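You operate a simulated robot arm through the tools that you are given. There is no shell and no other tool. Be economical: measure what you need, move in short steps, check, and stop when the job is done.

Carry out the task below with a simulated robot arm. There is one attempt and no reset: what you move stays moved.

TASK
Stack the mild pod from the fridge-side worktop on top of the cocoa pod. Then stack the jar labelled "apricot" from the fridge-side worktop on top of the jar marked "honey".

It is judged by the outcome, as a careful person would: the job done as asked, and still so three seconds after it is handed in. It fails if anything else is knocked over, pushed out of place, dropped, spilled or broken.

THE ROBOT
A 7-joint arm with a two-finger parallel gripper, fixed in place. Base frame: the origin is at the foot of the arm, x ahead of it, y to its left, z up; the work surface is at about z = 0.91. Lengths are in m, angles in degrees, forces in N, time in s.
With the tool pointing down near the work surface it reaches from about 0.28 to 0.68 m from the base axis. Its first joint turns from -66.0 to 66.0 degrees. Payload 1.57 kg.
Tool frame: the origin (TCP) lies between the finger pads and is the grasp point; the fingertips stand 0.03 m ahead of it; z points along the fingers, y is the line along which they close. The gripper opens to 0.11 m. The fingers are 0.024 m wide and 0.012 m thick; the gripper's body (0.048 by 0.112 m) begins 0.078 m behind the TCP.
Orientation is told as [roll, pitch, yaw] about the base's x, y, z axes, in that order, counted from this pose: with the fingers straight down and closing along the base's y, the tool's x points along the base's -x, its y along +y and its z along -z.

THE INTERFACE
- The arm moves only by the tool step_arm. Its argument "plan" is a list of rows, each a list of 6 numbers: the shift along the base's x, y, z in units of 20 mm (1.0 is 20 mm), then the turn, a rotation vector about the base's x, y, z in units of 8 degrees (1.0 is 8 degrees). In form: [[tx, ty, tz, wx, wy, wz], ...]. A call has 1 to 10 rows; each row shifts and turns the commanded pose from where the row before left it. "grip" is the opening in per cent of the stroke, from 0 (shut) to 100 (fully open), set as the call begins (left out, the last holds). A call with a number of a shift or a turn outside -1 to 1 is refused whole. A row lasts 0.2 s, in which the tool goes at most 0.05 m and 8.6 degrees; a call with a longer step from one row to the next is refused whole, and so is a gripper value outside its range. A pose out of reach is approached as far as the arm can. The call stops where the force on the tool passes 40 N (or 10 N more than at its start, if that is more) or the arm is blocked; 0.2 s more then pass. The fingers move at their own pace (about 0.108 m/s each) and stop on an object; they squeeze with about 30 N. The grip force told is the motor's: it shows also when the fingers shut on nothing. Time passes only in rows, and 0.2 s behind the last, so rows that do not move let the fingers close. It gives the time, the measured TCP pose, the force on the tool (base axes), the opening and the grip force at its end, in the units of the frame above (readings bear some noise).
- Cameras (640 x 400 px; columns grow to the right, rows downward): "scene" is fixed at [0.1707, -0.3986, 1.3978]; the picture's right is [0.71, -0.71, 0.00], its down [-0.46, -0.46, -0.76] and it looks along [0.54, 0.54, -0.65] (base axes); focal length 244 px, centre (320, 200). "wrist" rides on the gripper at [-0.036, 0, -0.08] in the tool frame; the picture's right is [0.00, -1.00, 0.00], its down [0.97, 0.00, -0.24] and it looks along [0.24, 0.00, 0.97] (tool axes); focal length 218 px, centre (320, 200).
- camera(camera): a new picture of that camera. No time passes.
- locate(camera, pixels): for up to 12 pixels [column, row] of the newest picture of that camera ("zoom" is the newest enlarged one), the place [x, y, z] in the base frame of the surface seen there, good to about 0.002 m. No time passes.
- zoom(camera, box): a new picture of the part [left, top, right, bottom] of that camera's present view, enlarged. No time passes.
- close_job(): hands the job in; it is judged then, once.

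Work in short steps. Measure before you move; look again where a grasp or a placing could have gone wrong, and mend it. You have 80 turns and 54 pictures in all, the two below and enlarged ones among them. Open the gripper and draw the arm clear of the work before you hand the job in, unless the task says otherwise; then end with one line.

The tools are called after "Request:" as name(argument=value, ...) on one line, values as JSON. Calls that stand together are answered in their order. step_arm: Moves the arm, as the interface text tells. Its arguments: {"type":"object","properties":{"plan":{"type":"array","items":{"type":"array","items":{"type":"number"}}},"grip":{"type":"number"}},"required":["plan"]} The other tools are called the same way: camera (camera) takes a picture; locate (camera, pixels) gives the place of the surface under pixels of a picture; zoom (camera, box) takes an enlarged picture of a part of a camera's view; close_job () hands the job in.

At the start:

```text
time_s: 0.0
ee_pos: [0.3542, -0.0337, 1.2223]
tool_rot: [0.0, 0.0, 0.1]
contact_force: [0.0, -0.7, -0.3]
grip_width: 0.1099
grasp_force: 0.0
```

scene: 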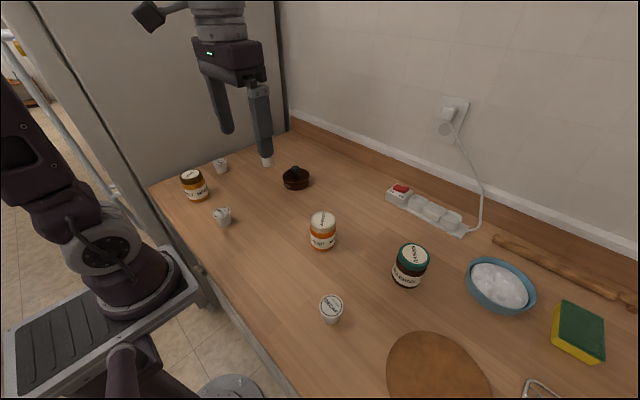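
wrist: 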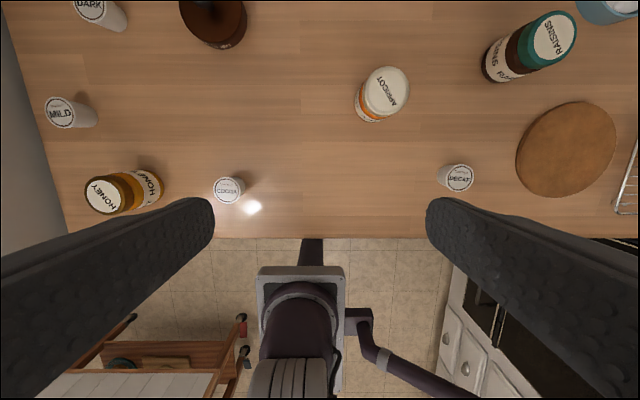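

The wrist view shows the pods DARK (98,10), MILD (62,112), COCOA (228,188), DECAF (458,178) and the jars HONEY (105,195), APRICOT (388,90). I'll measure tops and bases.

Request:
locate(camera="wrist", pixels=[[60, 112], [47, 112], [74, 112], [90, 117], [228, 188], [214, 190], [243, 187], [103, 195], [86, 197], [388, 92], [366, 95], [409, 90]])

Request:
zoom(camera="scene", box=[160, 140, 360, 265])

Request:
zoom(camera="wrist", box=[30, 0, 270, 220])

```text
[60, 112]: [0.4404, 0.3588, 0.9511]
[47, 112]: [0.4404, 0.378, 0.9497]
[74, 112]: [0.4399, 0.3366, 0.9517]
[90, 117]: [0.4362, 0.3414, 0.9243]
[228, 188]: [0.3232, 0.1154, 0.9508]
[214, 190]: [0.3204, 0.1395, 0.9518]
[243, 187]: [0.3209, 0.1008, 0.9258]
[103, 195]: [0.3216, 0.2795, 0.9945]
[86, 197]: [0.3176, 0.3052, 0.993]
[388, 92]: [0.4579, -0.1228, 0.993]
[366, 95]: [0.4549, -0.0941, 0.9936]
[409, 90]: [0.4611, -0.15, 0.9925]
```

```text
3.20 times, centred on (260, 202) of scene
```

zoom: 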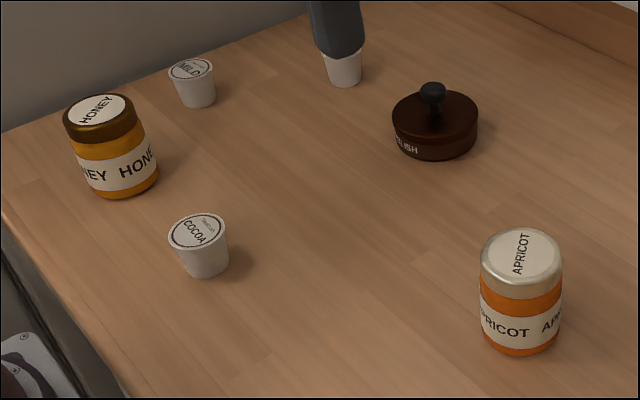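

```text
1.82 times, centred on (150, 110) of wrist
```

zoom: 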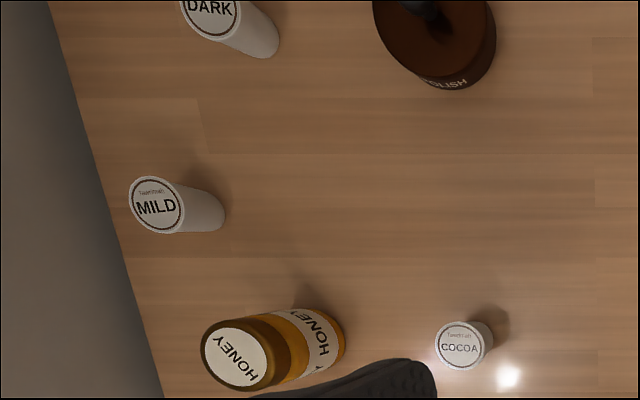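

Next I'll locate the fridge face and gripper clearances.

Request:
locate(camera="wrist", pixels=[[30, 90], [10, 100], [50, 140], [36, 70], [98, 8], [60, 200], [20, 150], [458, 178]])

Request:
locate(camera="scene", pixels=[[150, 150], [190, 130], [240, 120]])

```text
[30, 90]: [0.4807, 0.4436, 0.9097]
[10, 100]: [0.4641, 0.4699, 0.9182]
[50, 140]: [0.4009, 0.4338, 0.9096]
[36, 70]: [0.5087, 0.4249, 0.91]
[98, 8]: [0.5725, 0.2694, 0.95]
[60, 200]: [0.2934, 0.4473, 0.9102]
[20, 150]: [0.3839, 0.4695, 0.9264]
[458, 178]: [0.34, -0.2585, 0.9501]
```

```text
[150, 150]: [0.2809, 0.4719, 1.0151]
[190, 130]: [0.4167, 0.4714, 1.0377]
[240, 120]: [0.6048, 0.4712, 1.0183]
```

The fridge face is at y≈0.47, so there is room to close along y. I'll move towards above MILD at (0.440, 0.358).

Request:
step_arm(plan=[[0.2, 0.98, -0.3, 0, 0, 0], [0.2, 0.98, -0.3, 0, 0, 0], [0.2, 0.98, -0.3, 0, 0, 0], [0.2, 0.98, -0.3, 0, 0, 0], [0.2, 0.98, -0.3, 0, 0, 0], [0.2, 0.98, -0.3, 0, 0, 0], [0.2, 0.98, -0.3, 0, 0, 0], [0.2, 0.98, -0.3, 0, 0, 0], [0.2, 0.98, -0.3, 0, 0, 0], [0.2, 0.98, -0.3, 0, 0, 0]], grip=65)

Request:
camera(camera="wrist")

```text
time_s: 2.2
ee_pos: [0.3944, 0.1631, 1.1608]
tool_rot: [0.0, 0.0, 0.1]
contact_force: [0.3, 0.2, -0.6]
grip_width: 0.0717
grasp_force: 0.0
```

```text
49 pictures are left
```

wrist: 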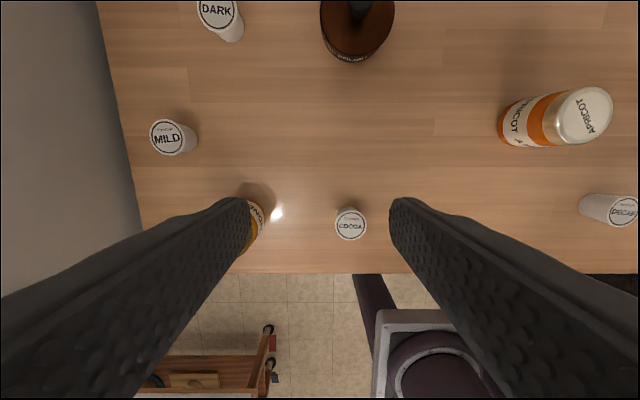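

MILD's top is around (167,138), COCOA's around (350,224). I'll measure their rims.

Request:
locate(camera="wrist", pixels=[[153, 137], [182, 139], [168, 123], [167, 153], [167, 138], [337, 224], [364, 225], [350, 211], [350, 238], [350, 225]])

Request:
step_arm(plan=[[0.23, 0.97, -0.3, 0, 0, 0], [0.23, 0.97, -0.3, 0, 0, 0], [0.23, 0.97, -0.3, 0, 0, 0], [0.23, 0.97, -0.3, 0, 0, 0], [0.23, 0.97, -0.3, 0, 0, 0], [0.23, 0.97, -0.3, 0, 0, 0], [0.23, 0.97, -0.3, 0, 0, 0], [0.23, 0.97, -0.3, 0, 0, 0], [0.23, 0.97, -0.3, 0, 0, 0], [0.23, 0.97, -0.3, 0, 0, 0]])

Request:
camera(camera="wrist")

```text
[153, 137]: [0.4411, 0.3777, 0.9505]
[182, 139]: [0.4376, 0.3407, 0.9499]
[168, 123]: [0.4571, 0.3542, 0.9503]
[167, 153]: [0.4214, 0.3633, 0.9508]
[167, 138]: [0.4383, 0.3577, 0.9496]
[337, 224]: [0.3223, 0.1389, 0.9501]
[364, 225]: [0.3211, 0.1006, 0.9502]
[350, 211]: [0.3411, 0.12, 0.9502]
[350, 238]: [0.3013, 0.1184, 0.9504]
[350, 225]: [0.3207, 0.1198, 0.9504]
```

```text
time_s: 4.4
ee_pos: [0.4396, 0.3567, 1.102]
tool_rot: [0.0, 0.0, -0.1]
contact_force: [-0.2, 0.3, 0.7]
grip_width: 0.0715
grasp_force: 0.1
```

```text
48 pictures are left
```

wrist: 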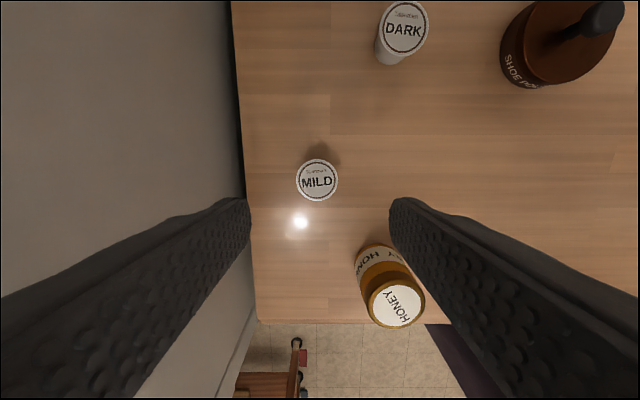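

Request:
locate(camera="wrist", pixels=[[298, 180], [336, 180], [317, 161], [317, 199], [317, 180], [396, 304], [370, 305], [423, 306], [396, 283], [396, 326]])

Request:
step_arm(plan=[[0, 0.1, -1, 0, 0, 0], [0, 0, -1, 0, 0, 0], [0, 0, -1, 0, 0, 0], [0, 0, -1, 0, 0, 0], [0, 0, -1, 0, 0, 0]])

Request:
camera(camera="wrist")

```text
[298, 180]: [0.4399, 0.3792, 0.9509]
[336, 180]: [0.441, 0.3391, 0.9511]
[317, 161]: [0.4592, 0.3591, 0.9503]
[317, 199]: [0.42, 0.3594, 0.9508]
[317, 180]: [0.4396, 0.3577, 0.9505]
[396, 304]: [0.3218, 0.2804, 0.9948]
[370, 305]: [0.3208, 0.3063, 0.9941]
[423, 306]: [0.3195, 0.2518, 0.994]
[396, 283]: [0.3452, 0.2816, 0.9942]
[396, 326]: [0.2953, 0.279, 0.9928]
```

```text
time_s: 5.6
ee_pos: [0.4403, 0.3572, 1.0022]
tool_rot: [0.1, 0.0, 0.0]
contact_force: [-0.7, -0.5, -0.4]
grip_width: 0.0717
grasp_force: 0.1
```

```text
47 pictures are left
```

wrist: 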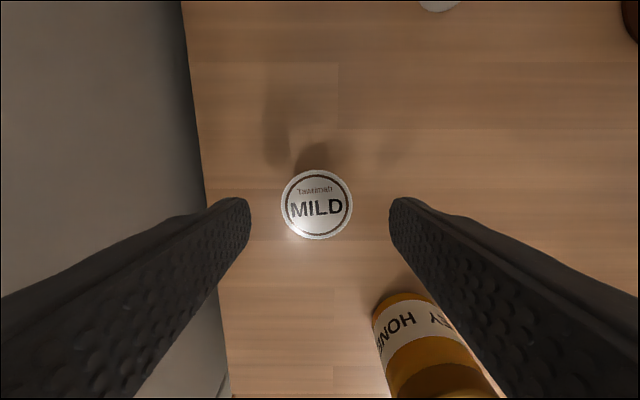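

The pod is centred between the fingers. I'll descend to TCP z≈0.952 and close.

Request:
step_arm(plan=[[0, 0.08, -0.85, 0, 0, 0], [0, 0, -0.85, 0, 0, 0], [0, 0, -0.8, 0, 0, 0]])

Request:
step_arm(plan=[[0, 0, 0, 0, 0, 0], [0, 0, 0, 0, 0, 0], [0, 0, 0, 0, 0, 0]], grip=0)

Request:
step_arm(plan=[[0, 0, 0.5, 0, 0, 0], [0, 0, 0.9, 0, 0, 0], [0, 0, 1, 0, 0, 0], [0, 0, 1, 0, 0, 0], [0, 0, 1, 0, 0, 0]])

Request:
camera(camera="wrist")

Request:
camera(camera="scene")

```text
time_s: 6.4
ee_pos: [0.4402, 0.3598, 0.9515]
tool_rot: [-0.1, 0.0, 0.0]
contact_force: [0.7, -0.8, 0.6]
grip_width: 0.0713
grasp_force: 0.1
```

```text
time_s: 7.2
ee_pos: [0.4405, 0.3587, 0.9507]
tool_rot: [0.1, 0.0, 0.1]
contact_force: [0.3, -0.6, 0.1]
grip_width: 0.0419
grasp_force: 30.0
```

```text
time_s: 8.4
ee_pos: [0.4417, 0.3587, 1.0398]
tool_rot: [-0.1, 0.0, 0.0]
contact_force: [-0.4, 0.4, 0.6]
grip_width: 0.0419
grasp_force: 30.0
```

```text
46 pictures are left
```

wrist: 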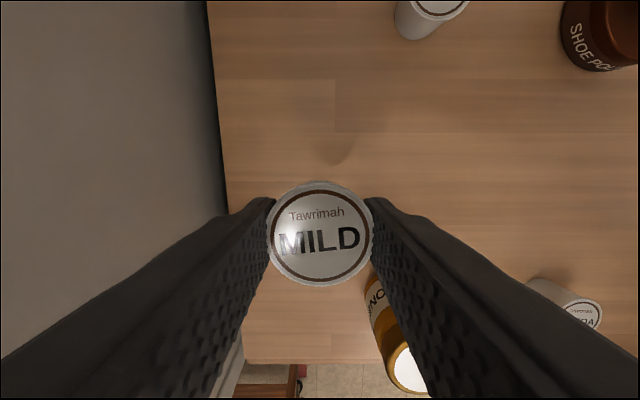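

```text
45 pictures are left
```

scene: 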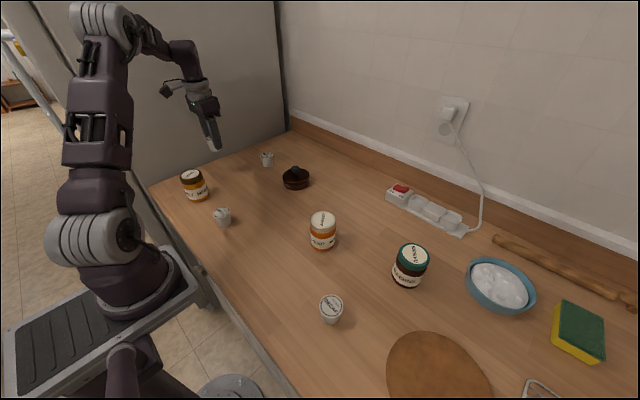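

Held. I'll check the pod's tilt and centre in hand.

Request:
locate(camera="wrist", pixels=[[320, 185], [320, 234], [320, 282], [280, 234], [360, 234]])

```text
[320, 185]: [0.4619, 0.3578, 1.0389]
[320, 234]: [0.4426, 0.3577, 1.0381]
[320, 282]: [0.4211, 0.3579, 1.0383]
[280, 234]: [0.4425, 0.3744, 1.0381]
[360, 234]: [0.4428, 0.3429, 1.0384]
```

Level and centred at the TCP. I'll carry it to above COCOA (0.321, 0.120).

Request:
step_arm(plan=[[0, 0, 1, 0, 0, 0], [0, 0, 1, 0, 0, 0], [-0.43, -0.854, 0, 0, 0, 0], [-0.43, -0.854, 0, 0, 0, 0], [-0.43, -0.854, 0, 0, 0, 0], [-0.43, -0.854, 0, 0, 0, 0], [-0.43, -0.854, 0, 0, 0, 0], [-0.43, -0.854, 0, 0, 0, 0], [-0.43, -0.854, 0, 0, 0, 0], [-0.43, -0.854, 0, 0, 0, 0]])

Request:
step_arm(plan=[[-0.43, -0.854, 0, 0, 0, 0], [-0.43, -0.854, 0, 0, 0, 0], [-0.43, -0.854, 0, 0, 0, 0], [-0.43, -0.854, 0, 0, 0, 0], [-0.43, -0.854, 0, 0, 0, 0], [-0.43, -0.854, 0, 0, 0, 0], [0, 0, -1, 0, 0, 0], [0, 0, -1, 0, 0, 0]])

Request:
camera(camera="wrist")

Request:
zoom(camera="scene", box=[160, 140, 320, 240])

```text
time_s: 10.6
ee_pos: [0.3748, 0.2247, 1.0788]
tool_rot: [0.0, 0.0, 0.0]
contact_force: [-0.1, 0.6, -0.2]
grip_width: 0.0415
grasp_force: 29.8
```

```text
time_s: 12.4
ee_pos: [0.3205, 0.1232, 1.0412]
tool_rot: [0.1, 0.0, 0.0]
contact_force: [-0.3, -0.2, -0.7]
grip_width: 0.0417
grasp_force: 30.1
```

```text
44 pictures are left
```

wrist: 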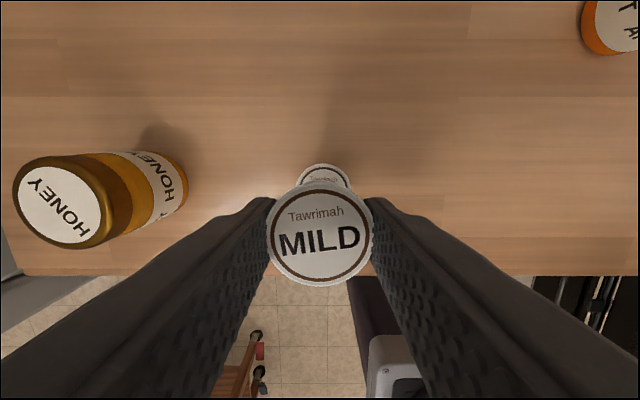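

```text
4.00 times, centred on (240, 190) of scene
```

zoom: 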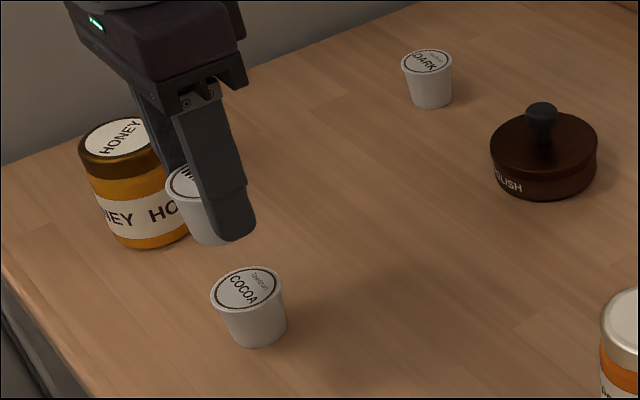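

COCOA's visible edge sits around column 323–324 with MILD at 320, so a small −y correction is due. I'll check the rim.

Request:
locate(camera="wrist", pixels=[[324, 165], [298, 182], [350, 182], [296, 186], [351, 186], [320, 234], [320, 186], [320, 282]])

Request:
zoom(camera="wrist", box=[260, 150, 388, 230])

```text
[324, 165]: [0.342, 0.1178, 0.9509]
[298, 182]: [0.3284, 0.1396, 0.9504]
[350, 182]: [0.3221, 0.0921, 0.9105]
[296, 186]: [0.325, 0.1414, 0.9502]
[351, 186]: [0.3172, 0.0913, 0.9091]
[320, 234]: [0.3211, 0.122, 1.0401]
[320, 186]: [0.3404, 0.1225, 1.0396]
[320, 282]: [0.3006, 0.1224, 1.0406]
```

```text
5.00 times, centred on (324, 190) of wrist
```

zoom: 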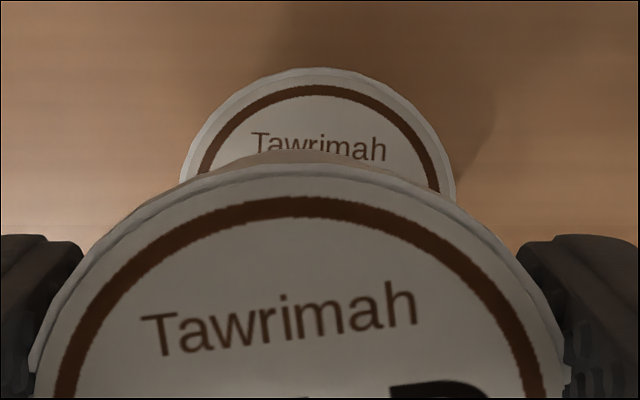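

I'll shift y −2.7 mm, then descend most of the way.

Request:
step_arm(plan=[[0.03, -0.135, 0, 0, 0, 0], [0, 0, -0.7, 0, 0, 0], [0, 0, -0.7, 0, 0, 0], [0, 0, -0.5, 0, 0, 0], [0, 0, 0, 0, 0, 0]])

Request:
zoom(camera="scene", box=[180, 170, 276, 230])

Request:
zoom(camera="wrist", box=[260, 150, 388, 230])

```text
time_s: 13.6
ee_pos: [0.3223, 0.1179, 1.0019]
tool_rot: [0.0, 0.0, 0.0]
contact_force: [0.3, 0.3, 0.5]
grip_width: 0.0416
grasp_force: 29.7
```

```text
6.67 times, centred on (228, 200) of scene
```

zoom: 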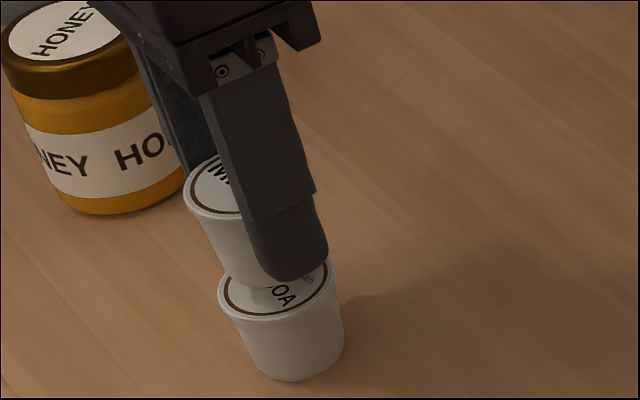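

```text
5.00 times, centred on (324, 190) of wrist
```

zoom: 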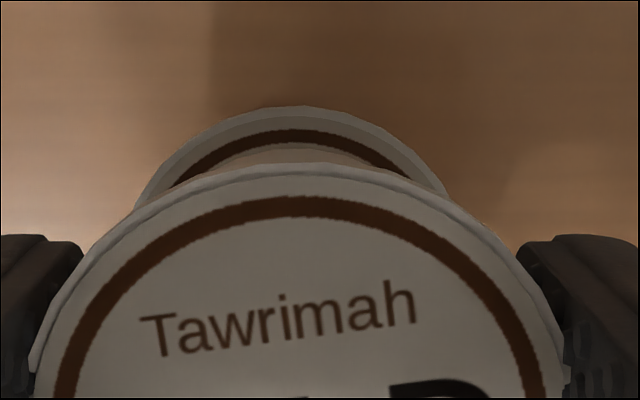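

Aligned in column now. Lowering in small steps, watching the force.

Request:
step_arm(plan=[[0, 0, -0.15, 0, 0, 0], [0, 0, -0.15, 0, 0, 0], [0, 0, -0.1, 0, 0, 0]])

Request:
step_arm(plan=[[0, 0, -0.05, 0, 0, 0], [0, 0, 0, 0, 0, 0]])

Request:
zoom(camera="scene", box=[180, 170, 276, 230])

```text
time_s: 14.4
ee_pos: [0.321, 0.1191, 0.9945]
tool_rot: [0.0, 0.0, 0.1]
contact_force: [-0.4, 0.6, -0.2]
grip_width: 0.0416
grasp_force: 30.4
```

```text
time_s: 15.0
ee_pos: [0.321, 0.1186, 0.9929]
tool_rot: [0.0, 0.0, 0.0]
contact_force: [0.5, -0.9, 0.3]
grip_width: 0.0413
grasp_force: 30.2
```

```text
6.67 times, centred on (228, 200) of scene
```

zoom: 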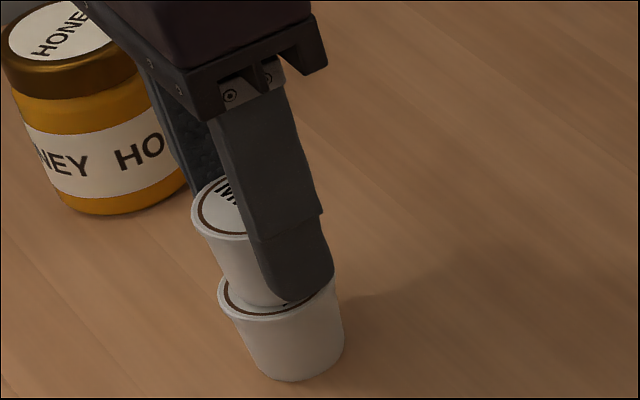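

Request:
step_arm(plan=[[0, 0, -0.05, 0, 0, 0], [0, 0, 0, 0, 0, 0]])

Request:
step_arm(plan=[[0, 0, -0.04, 0, 0, 0], [0, 0, 0, 0, 0, 0]])

```text
time_s: 15.6
ee_pos: [0.3206, 0.119, 0.9934]
tool_rot: [0.1, 0.0, -0.1]
contact_force: [0.0, -0.1, -0.4]
grip_width: 0.0412
grasp_force: 29.8
```

```text
time_s: 16.2
ee_pos: [0.3217, 0.1187, 0.9918]
tool_rot: [0.0, 0.0, 0.0]
contact_force: [1.0, 0.3, -0.4]
grip_width: 0.0416
grasp_force: 29.8
```

No contact yet; a further millimetre or so.

Request:
step_arm(plan=[[0, 0, -0.04, 0, 0, 0], [0, 0, 0, 0, 0, 0]])

Request:
zoom(camera="scene", box=[196, 180, 260, 220])

```text
time_s: 16.8
ee_pos: [0.3222, 0.119, 0.9912]
tool_rot: [0.0, 0.0, 0.0]
contact_force: [-0.2, -0.6, 5.8]
grip_width: 0.0417
grasp_force: 30.1
```

```text
10.00 times, centred on (228, 200) of scene
```

zoom: 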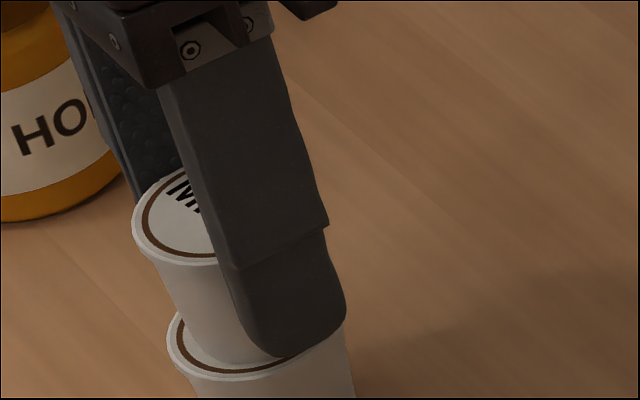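

Contact at 5.8 N, so the pod is seated. Release and rise.

Request:
step_arm(plan=[[0, 0, 0, 0, 0, 0], [0, 0, 0, 0, 0, 0]], grip=65)

Request:
step_arm(plan=[[0, 0, 0.5, 0, 0, 0], [0, 0, 1, 0, 0, 0], [0, 0, 1, 0, 0, 0], [0, 0, 1, 0, 0, 0], [0, 0, 1, 0, 0, 0], [0, 0, 1, 0, 0, 0]])

Request:
camera(camera="wrist")

Request:
zoom(camera="scene", box=[180, 160, 276, 230])

```text
time_s: 17.4
ee_pos: [0.3219, 0.1195, 0.9907]
tool_rot: [0.0, 0.0, 0.0]
contact_force: [-0.4, 0.4, 0.6]
grip_width: 0.0716
grasp_force: 0.1
```

```text
time_s: 18.8
ee_pos: [0.3214, 0.1154, 1.1002]
tool_rot: [0.1, 0.0, 0.1]
contact_force: [0.4, -0.9, -0.2]
grip_width: 0.0715
grasp_force: 0.1
```

```text
37 pictures are left
```

wrist: 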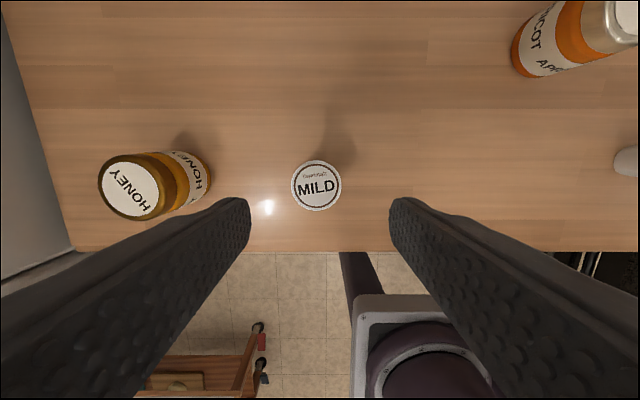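

```text
5.71 times, centred on (228, 195) of scene
```

zoom: 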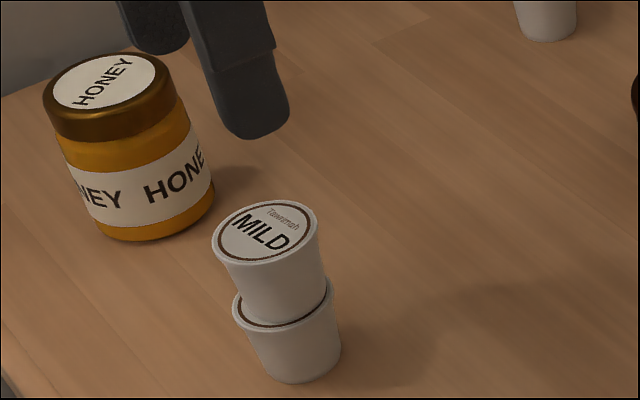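

The pod stack is good. Next, move above APRICOT at about (0.457, −0.122) with the fingers wider.

Request:
step_arm(plan=[[0.5, -0.85, 0.1, 0, 0, 0], [0.5, -0.85, 0.1, 0, 0, 0], [0.5, -0.85, 0.1, 0, 0, 0], [0.5, -0.85, 0.1, 0, 0, 0], [0.5, -0.85, 0.1, 0, 0, 0], [0.5, -0.85, 0.1, 0, 0, 0], [0.5, -0.85, 0, 0, 0, 0], [0.5, -0.85, 0, 0, 0, 0], [0.5, -0.85, 0, 0, 0, 0], [0.5, -0.85, 0, 0, 0, 0]], grip=85)

Request:
step_arm(plan=[[0.5, -0.85, 0, 0, 0, 0], [0.5, -0.85, 0, 0, 0, 0], [0.5, -0.85, 0, 0, 0, 0], [0.5, -0.85, 0, 0, 0, 0]])

Request:
camera(camera="wrist")

```text
time_s: 21.0
ee_pos: [0.4233, -0.0524, 1.1111]
tool_rot: [0.1, 0.1, 0.1]
contact_force: [-0.1, -0.4, 0.7]
grip_width: 0.0935
grasp_force: 0.1
```

```text
time_s: 22.0
ee_pos: [0.4625, -0.1193, 1.112]
tool_rot: [0.0, 0.1, 0.0]
contact_force: [0.0, -0.7, -0.6]
grip_width: 0.0935
grasp_force: 0.0
```

```text
35 pictures are left
```

wrist: 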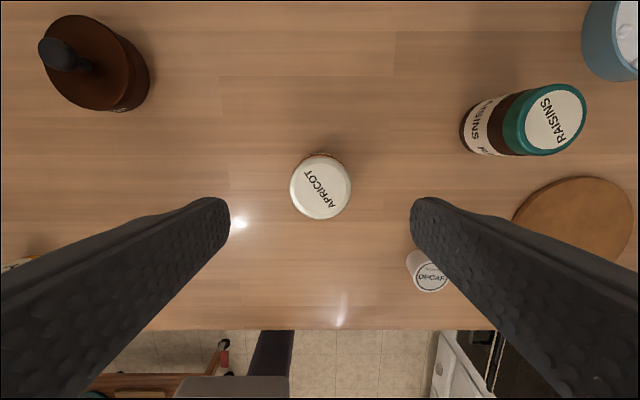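

Request:
locate(camera="wrist", pixels=[[292, 187], [349, 187], [321, 158], [321, 216], [321, 187], [430, 270], [415, 262], [470, 130]])

```text
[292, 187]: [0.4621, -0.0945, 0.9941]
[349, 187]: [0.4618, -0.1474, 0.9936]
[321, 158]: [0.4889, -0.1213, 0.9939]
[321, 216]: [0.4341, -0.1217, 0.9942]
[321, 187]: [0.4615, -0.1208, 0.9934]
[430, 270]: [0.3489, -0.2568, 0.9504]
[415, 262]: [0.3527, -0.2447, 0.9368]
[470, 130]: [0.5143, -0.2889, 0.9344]
```

The jar centre is at (0.4615, −0.121), 55 mm across. Descend to TCP z≈0.965 and grasp.

Request:
step_arm(plan=[[-0.04, -0.08, -1, 0, 0, 0], [0, 0, -1, 0, 0, 0], [0, 0, -1, 0, 0, 0], [0, 0, -1, 0, 0, 0], [0, 0, -0.8, 0, 0, 0], [0, 0, -0.8, 0, 0, 0], [0, 0, -0.8, 0, 0, 0], [0, 0, -0.8, 0, 0, 0]])

Request:
camera(camera="wrist")

```text
time_s: 23.8
ee_pos: [0.4605, -0.1206, 0.9663]
tool_rot: [0.0, 0.0, 0.0]
contact_force: [-1.1, -0.2, -0.1]
grip_width: 0.0934
grasp_force: 0.0
```

```text
34 pictures are left
```

wrist: 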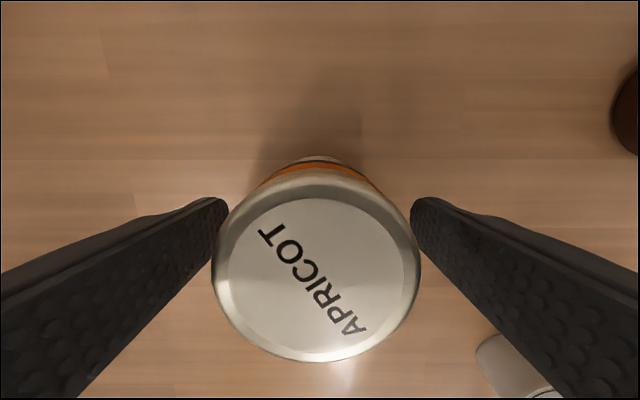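

Centred. Close, then lift a little.

Request:
step_arm(plan=[[0, 0, 0, 0, 0, 0], [0, 0, 0, 0, 0, 0], [0, 0, 0, 0, 0, 0]], grip=0)

Request:
step_arm(plan=[[0, 0, 0.4, 0, 0, 0], [0, 0, 0.8, 0, 0, 0], [0, 0, 1, 0, 0, 0], [0, 0, 1, 0, 0, 0], [0, 0, 1, 0, 0, 0], [0, 0, 1, 0, 0, 0], [0, 0, 1, 0, 0, 0], [0, 0, 1, 0, 0, 0]])

Request:
camera(camera="wrist")

Request:
camera(camera="scene")

```text
time_s: 24.6
ee_pos: [0.4613, -0.1218, 0.9674]
tool_rot: [0.0, -0.1, 0.0]
contact_force: [0.6, 0.5, -0.5]
grip_width: 0.0614
grasp_force: 30.0
```

```text
time_s: 26.4
ee_pos: [0.4602, -0.1213, 1.1134]
tool_rot: [0.0, 0.0, 0.0]
contact_force: [-0.1, -0.5, -3.5]
grip_width: 0.0616
grasp_force: 30.0
```

```text
33 pictures are left
```

wrist: 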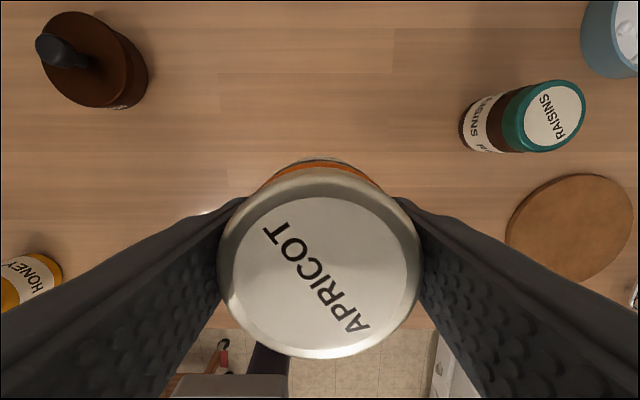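

```text
32 pictures are left
```

scene: 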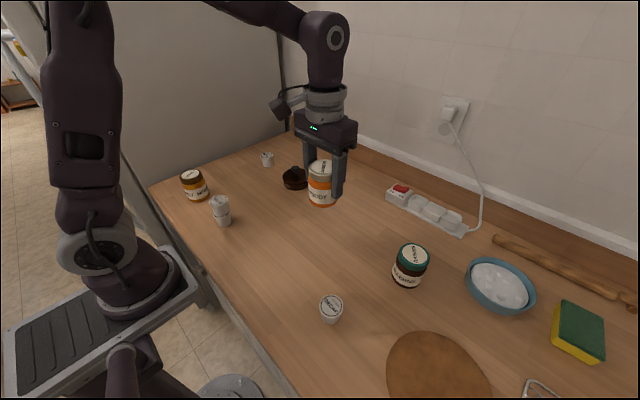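

Held (weight 3.5 N). I'll check the tilt and begin carrying at this height (jar bottom ≈1.055, above all tops).

Request:
locate(camera="wrist", pixels=[[320, 200], [320, 268], [320, 345], [240, 268], [400, 268]])

Request:
step_arm(plan=[[-0.15, 0.45, 0, 0, 0, 0], [-0.32, 0.9, 0, 0, 0, 0], [-0.32, 0.9, 0, 0, 0, 0], [-0.32, 0.9, 0, 0, 0, 0], [-0.32, 0.9, 0, 0, 0, 0], [-0.32, 0.9, 0, 0, 0, 0], [-0.32, 0.9, 0, 0, 0, 0], [-0.32, 0.9, 0, 0, 0, 0], [-0.32, 0.9, 0, 0, 0, 0], [-0.32, 0.9, 0, 0, 0, 0]])

Request:
step_arm(plan=[[-0.32, 0.9, 0, 0, 0, 0], [-0.32, 0.9, 0, 0, 0, 0], [-0.32, 0.9, 0, 0, 0, 0], [-0.32, 0.9, 0, 0, 0, 0], [-0.32, 0.9, 0, 0, 0, 0], [-0.32, 0.9, 0, 0, 0, 0], [-0.32, 0.9, 0, 0, 0, 0], [-0.32, 0.9, 0, 0, 0, 0], [-0.32, 0.9, 0, 0, 0, 0]])

Request:
camera(camera="wrist")

```text
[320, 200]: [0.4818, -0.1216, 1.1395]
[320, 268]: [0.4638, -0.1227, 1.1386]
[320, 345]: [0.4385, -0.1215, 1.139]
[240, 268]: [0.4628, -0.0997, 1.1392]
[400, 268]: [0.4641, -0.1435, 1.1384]
```

```text
time_s: 28.6
ee_pos: [0.4006, 0.0497, 1.1118]
tool_rot: [0.0, 0.0, 0.1]
contact_force: [-0.2, -0.7, -3.6]
grip_width: 0.0616
grasp_force: 29.8
```

```text
time_s: 30.6
ee_pos: [0.3423, 0.2151, 1.1132]
tool_rot: [-0.1, -0.1, 0.0]
contact_force: [-0.4, 0.1, -3.9]
grip_width: 0.0615
grasp_force: 29.6
```

```text
31 pictures are left
```

wrist: 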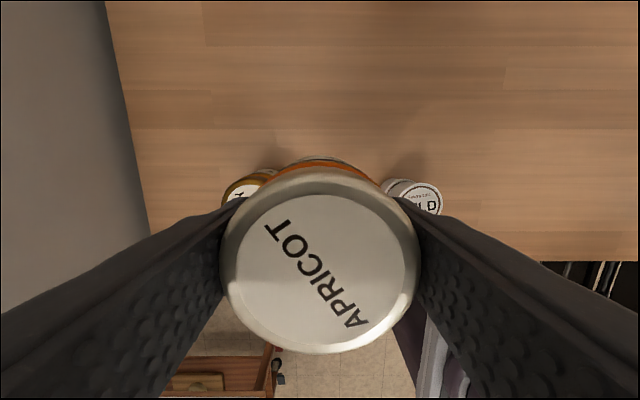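

Level jar. I'll finish the lateral move to (0.3205, 0.280).

Request:
step_arm(plan=[[-0.28, 0.81, 0, 0, 0, 0], [-0.28, 0.81, 0, 0, 0, 0], [-0.28, 0.81, 0, 0, 0, 0], [-0.26, 0.81, 0, 0, 0, 0], [0, 0, 0, 0, 0, 0]])

Request:
camera(camera="wrist")

Request:
zoom(camera="scene", box=[140, 120, 268, 220])

```text
time_s: 31.8
ee_pos: [0.3199, 0.278, 1.1118]
tool_rot: [0.0, 0.0, 0.0]
contact_force: [-0.3, 0.4, -3.9]
grip_width: 0.0615
grasp_force: 30.0
```

```text
30 pictures are left
```

wrist: 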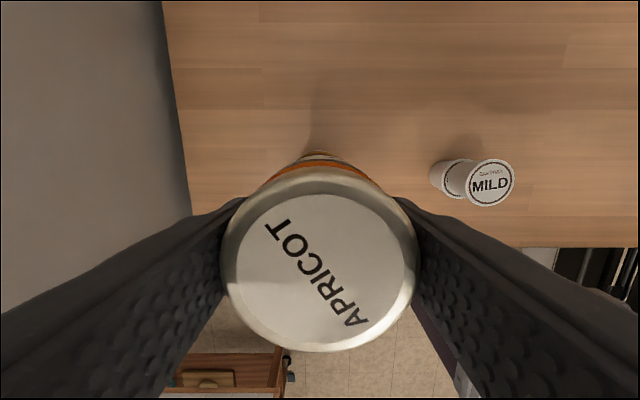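

```text
4.00 times, centred on (204, 170) of scene
```

zoom: 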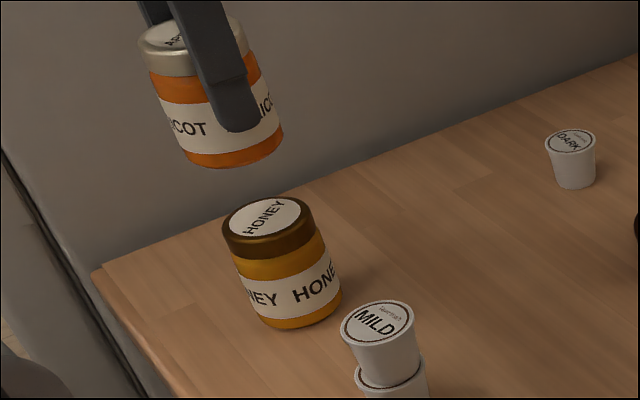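

I'll measure the honey lid and the held jar's lid in this zoom and in the wrist view.

Request:
locate(camera="zoom", pixels=[[230, 220], [265, 217], [299, 211], [262, 200], [270, 235], [390, 325]])

Request:
locate(camera="wrist", pixels=[[320, 188], [320, 260], [320, 342], [240, 262], [400, 262], [319, 172], [319, 350], [319, 153]])

Request:
zoom(camera="scene", box=[186, 160, 218, 180])

```text
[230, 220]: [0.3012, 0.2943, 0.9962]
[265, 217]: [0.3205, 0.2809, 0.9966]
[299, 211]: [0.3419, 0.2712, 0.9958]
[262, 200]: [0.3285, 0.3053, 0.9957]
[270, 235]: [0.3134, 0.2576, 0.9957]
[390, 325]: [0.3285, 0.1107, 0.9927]
```

```text
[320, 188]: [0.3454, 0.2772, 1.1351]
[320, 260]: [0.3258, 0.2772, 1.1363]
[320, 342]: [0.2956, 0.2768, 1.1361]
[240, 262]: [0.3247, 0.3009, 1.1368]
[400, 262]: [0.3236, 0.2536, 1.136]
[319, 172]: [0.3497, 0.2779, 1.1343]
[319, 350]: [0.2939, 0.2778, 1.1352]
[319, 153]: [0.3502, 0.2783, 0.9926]
```

```text
16.00 times, centred on (202, 170) of scene
```

zoom: 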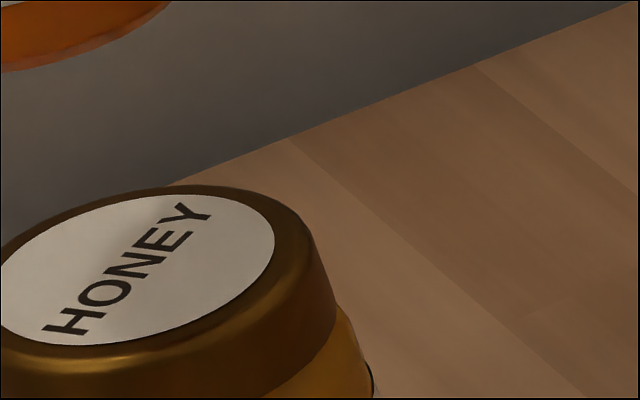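

The jar centre is (0.322, 0.277) against honey (0.321, 0.2805): shift y +3 mm. The jar bottom is ≈1.052 and the honey top ≈0.995, so I'll lower 46 mm and then check.

Request:
step_arm(plan=[[-0.04, 0.15, 0, 0, 0, 0], [0, 0, -0.6, 0, 0, 0], [0, 0, -0.6, 0, 0, 0], [0, 0, -0.6, 0, 0, 0], [0, 0, -0.5, 0, 0, 0], [0, 0, 0, 0, 0, 0]])

Request:
camera(camera="wrist")

Request:
zoom(camera="scene", box=[156, 130, 236, 210])

Request:
locate(camera="wrist", pixels=[[320, 188], [320, 260], [320, 342], [240, 262], [400, 262]])

```text
time_s: 33.2
ee_pos: [0.3199, 0.279, 1.0662]
tool_rot: [-0.1, 0.1, 0.0]
contact_force: [-0.2, 0.1, -3.4]
grip_width: 0.0614
grasp_force: 30.0
```

```text
27 pictures are left
```

wrist: 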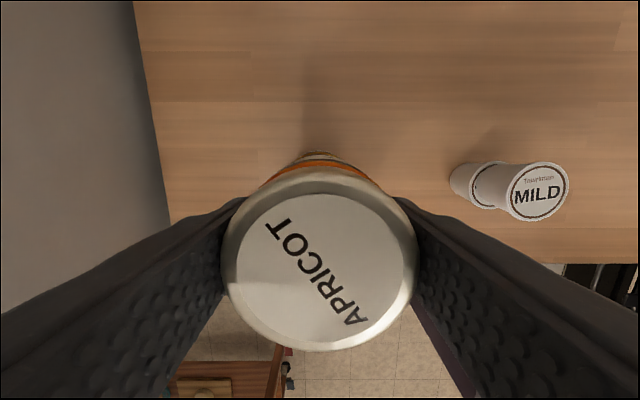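

```text
5.00 times, centred on (196, 170) of scene
```

zoom: 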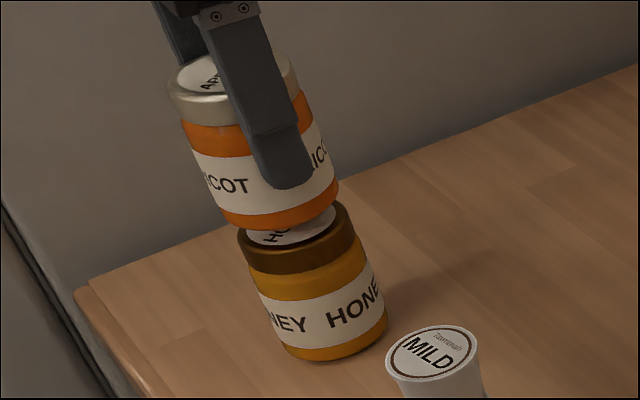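

```text
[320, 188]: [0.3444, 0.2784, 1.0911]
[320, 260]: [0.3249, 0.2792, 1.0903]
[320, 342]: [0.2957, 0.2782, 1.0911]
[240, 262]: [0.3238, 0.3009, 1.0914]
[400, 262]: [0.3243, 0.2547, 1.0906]
```

About 12 mm remain. Small y correction and slow lowering.

Request:
step_arm(plan=[[0, 0.08, -0.15, 0, 0, 0], [0, 0, -0.15, 0, 0, 0], [0, 0, -0.15, 0, 0, 0], [0, 0, 0, 0, 0, 0]])

Request:
step_arm(plan=[[0, 0, -0.06, 0, 0, 0], [0, 0, 0, 0, 0, 0]])

Request:
step_arm(plan=[[0, 0, -0.05, 0, 0, 0], [0, 0, 0, 0, 0, 0]])

Request:
zoom(camera="scene", box=[172, 140, 236, 204])

```text
time_s: 34.2
ee_pos: [0.3207, 0.2813, 1.0574]
tool_rot: [0.0, 0.0, 0.0]
contact_force: [-0.2, 0.7, -3.6]
grip_width: 0.0616
grasp_force: 30.0
```

```text
time_s: 34.8
ee_pos: [0.32, 0.2814, 1.0571]
tool_rot: [-0.1, 0.0, 0.1]
contact_force: [1.2, 0.2, -3.3]
grip_width: 0.0615
grasp_force: 29.7
```

```text
time_s: 35.4
ee_pos: [0.319, 0.2809, 1.0562]
tool_rot: [0.0, 0.0, 0.1]
contact_force: [-0.3, 0.3, -3.0]
grip_width: 0.0615
grasp_force: 29.7
```

```text
6.25 times, centred on (204, 172) of scene
```

zoom: 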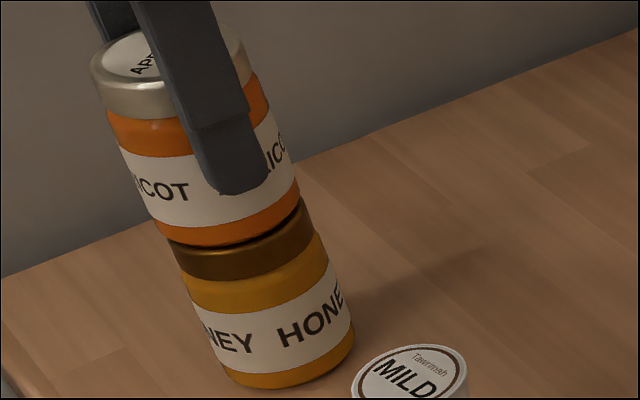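

Nearly touching; continue creeping.

Request:
step_arm(plan=[[0, 0, -0.06, 0, 0, 0], [0, 0, 0, 0, 0, 0]])

Request:
step_arm(plan=[[0, 0, -0.04, 0, 0, 0], [0, 0, 0, 0, 0, 0]])

```text
time_s: 36.0
ee_pos: [0.321, 0.2816, 1.0553]
tool_rot: [0.1, 0.0, 0.0]
contact_force: [-3.2, -2.3, 7.8]
grip_width: 0.0617
grasp_force: 29.9
```

```text
time_s: 36.6
ee_pos: [0.3206, 0.2805, 1.0543]
tool_rot: [0.1, -0.1, 0.0]
contact_force: [-0.1, -1.8, 21.3]
grip_width: 0.0614
grasp_force: 30.2
```

Firm contact (21 N). I'll ease back 0.5 mm and look before releasing.

Request:
step_arm(plan=[[0, 0, 0.035, 0, 0, 0], [0, 0, 0, 0, 0, 0]])

Request:
zoom(camera="scene", box=[172, 140, 236, 204])

```text
time_s: 37.2
ee_pos: [0.3204, 0.2816, 1.0541]
tool_rot: [0.0, 0.1, 0.0]
contact_force: [1.2, 1.5, 0.3]
grip_width: 0.0614
grasp_force: 30.2
```

```text
6.25 times, centred on (204, 172) of scene
```

zoom: 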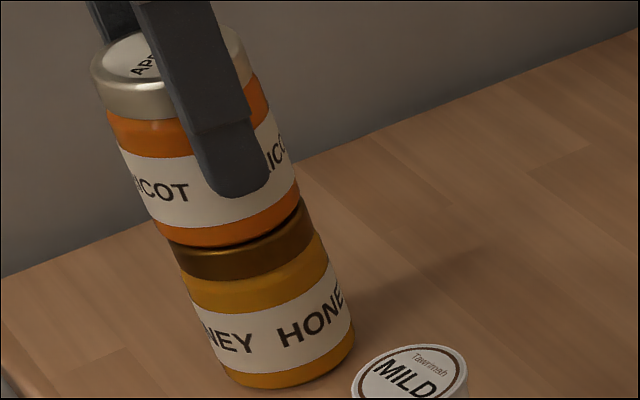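

Well aligned and resting. Release and rise straight up.

Request:
step_arm(plan=[[0, 0, 0, 0, 0, 0], [0, 0, 0, 0, 0, 0]], grip=85)

Request:
step_arm(plan=[[0, 0, 0.5, 0, 0, 0], [0, 0, 0.8, 0, 0, 0], [0, 0, 1, 0, 0, 0], [0, 0, 1, 0, 0, 0], [0, 0, 1, 0, 0, 0], [0, 0, 1, 0, 0, 0], [0, 0, 1, 0, 0, 0]])

Request:
camera(camera="scene")

Request:
camera(camera="wrist")

```text
time_s: 37.8
ee_pos: [0.3196, 0.2804, 1.0536]
tool_rot: [0.0, 0.0, -0.1]
contact_force: [0.0, -0.2, 0.1]
grip_width: 0.0939
grasp_force: 0.1
```

```text
time_s: 39.4
ee_pos: [0.3182, 0.2819, 1.1805]
tool_rot: [0.0, 0.0, 0.0]
contact_force: [0.0, -0.9, -0.3]
grip_width: 0.0934
grasp_force: 0.1
```

```text
23 pictures are left
```

scene: 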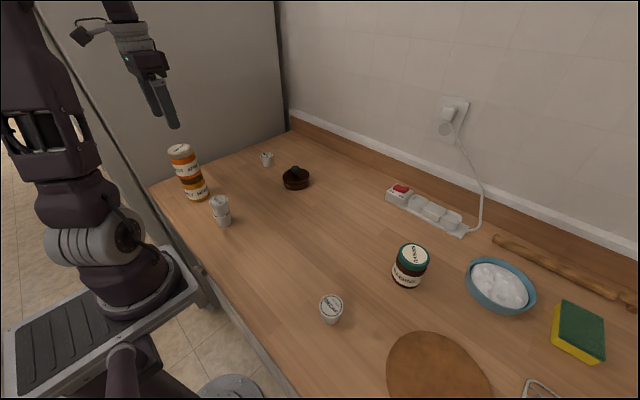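

```text
22 pictures are left
```

wrist: 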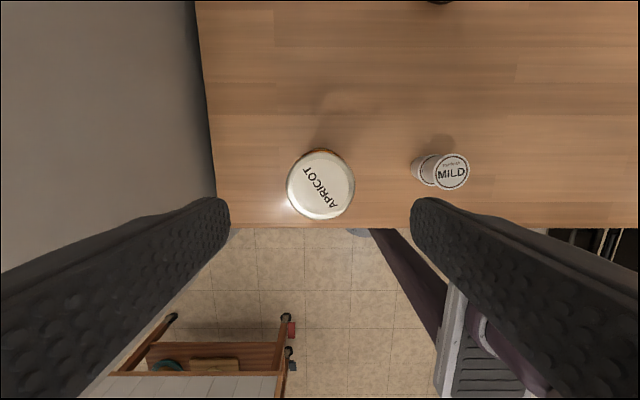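

Both stacks are standing. I'll draw the arm up and away over open space, then hand in.

Request:
step_arm(plan=[[0, 0, 0.8, 0, 0, 0], [0.2, -0.8, 0.3, 0, 0, 0], [0.2, -0.8, 0, 0, 0, 0], [0.2, -0.8, 0, 0, 0, 0], [0.2, -0.8, 0, 0, 0, 0], [0.2, -0.8, 0, 0, 0, 0], [0.2, -0.8, 0, 0, 0, 0], [0.2, -0.8, 0, 0, 0, 0], [0.2, -0.8, 0, 0, 0, 0], [0.2, -0.8, 0, 0, 0, 0]], grip=100)

Request:
camera(camera="scene")

```text
time_s: 41.6
ee_pos: [0.3582, 0.1363, 1.2008]
tool_rot: [0.0, 0.1, 0.1]
contact_force: [-0.7, -0.6, 0.5]
grip_width: 0.1097
grasp_force: 0.0
```

```text
21 pictures are left
```

scene: 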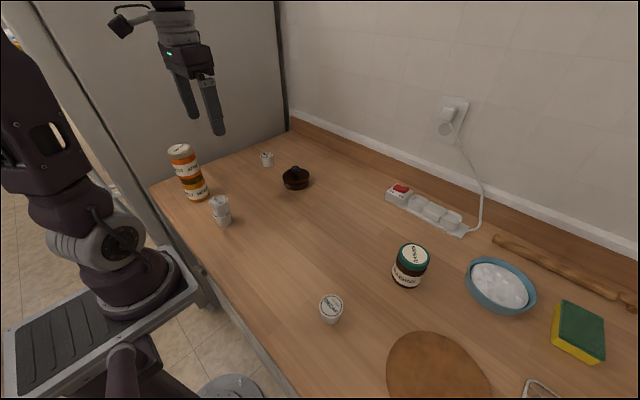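

Both stacks are stable, nothing else has moved, and the arm is clear.

Request:
close_job()

```text
The job is handed in.
```

The mild pod is stacked on the cocoa pod and the apricot jar is on the honey jar; both stacks were standing, with nothing else disturbed, when I handed the job in.
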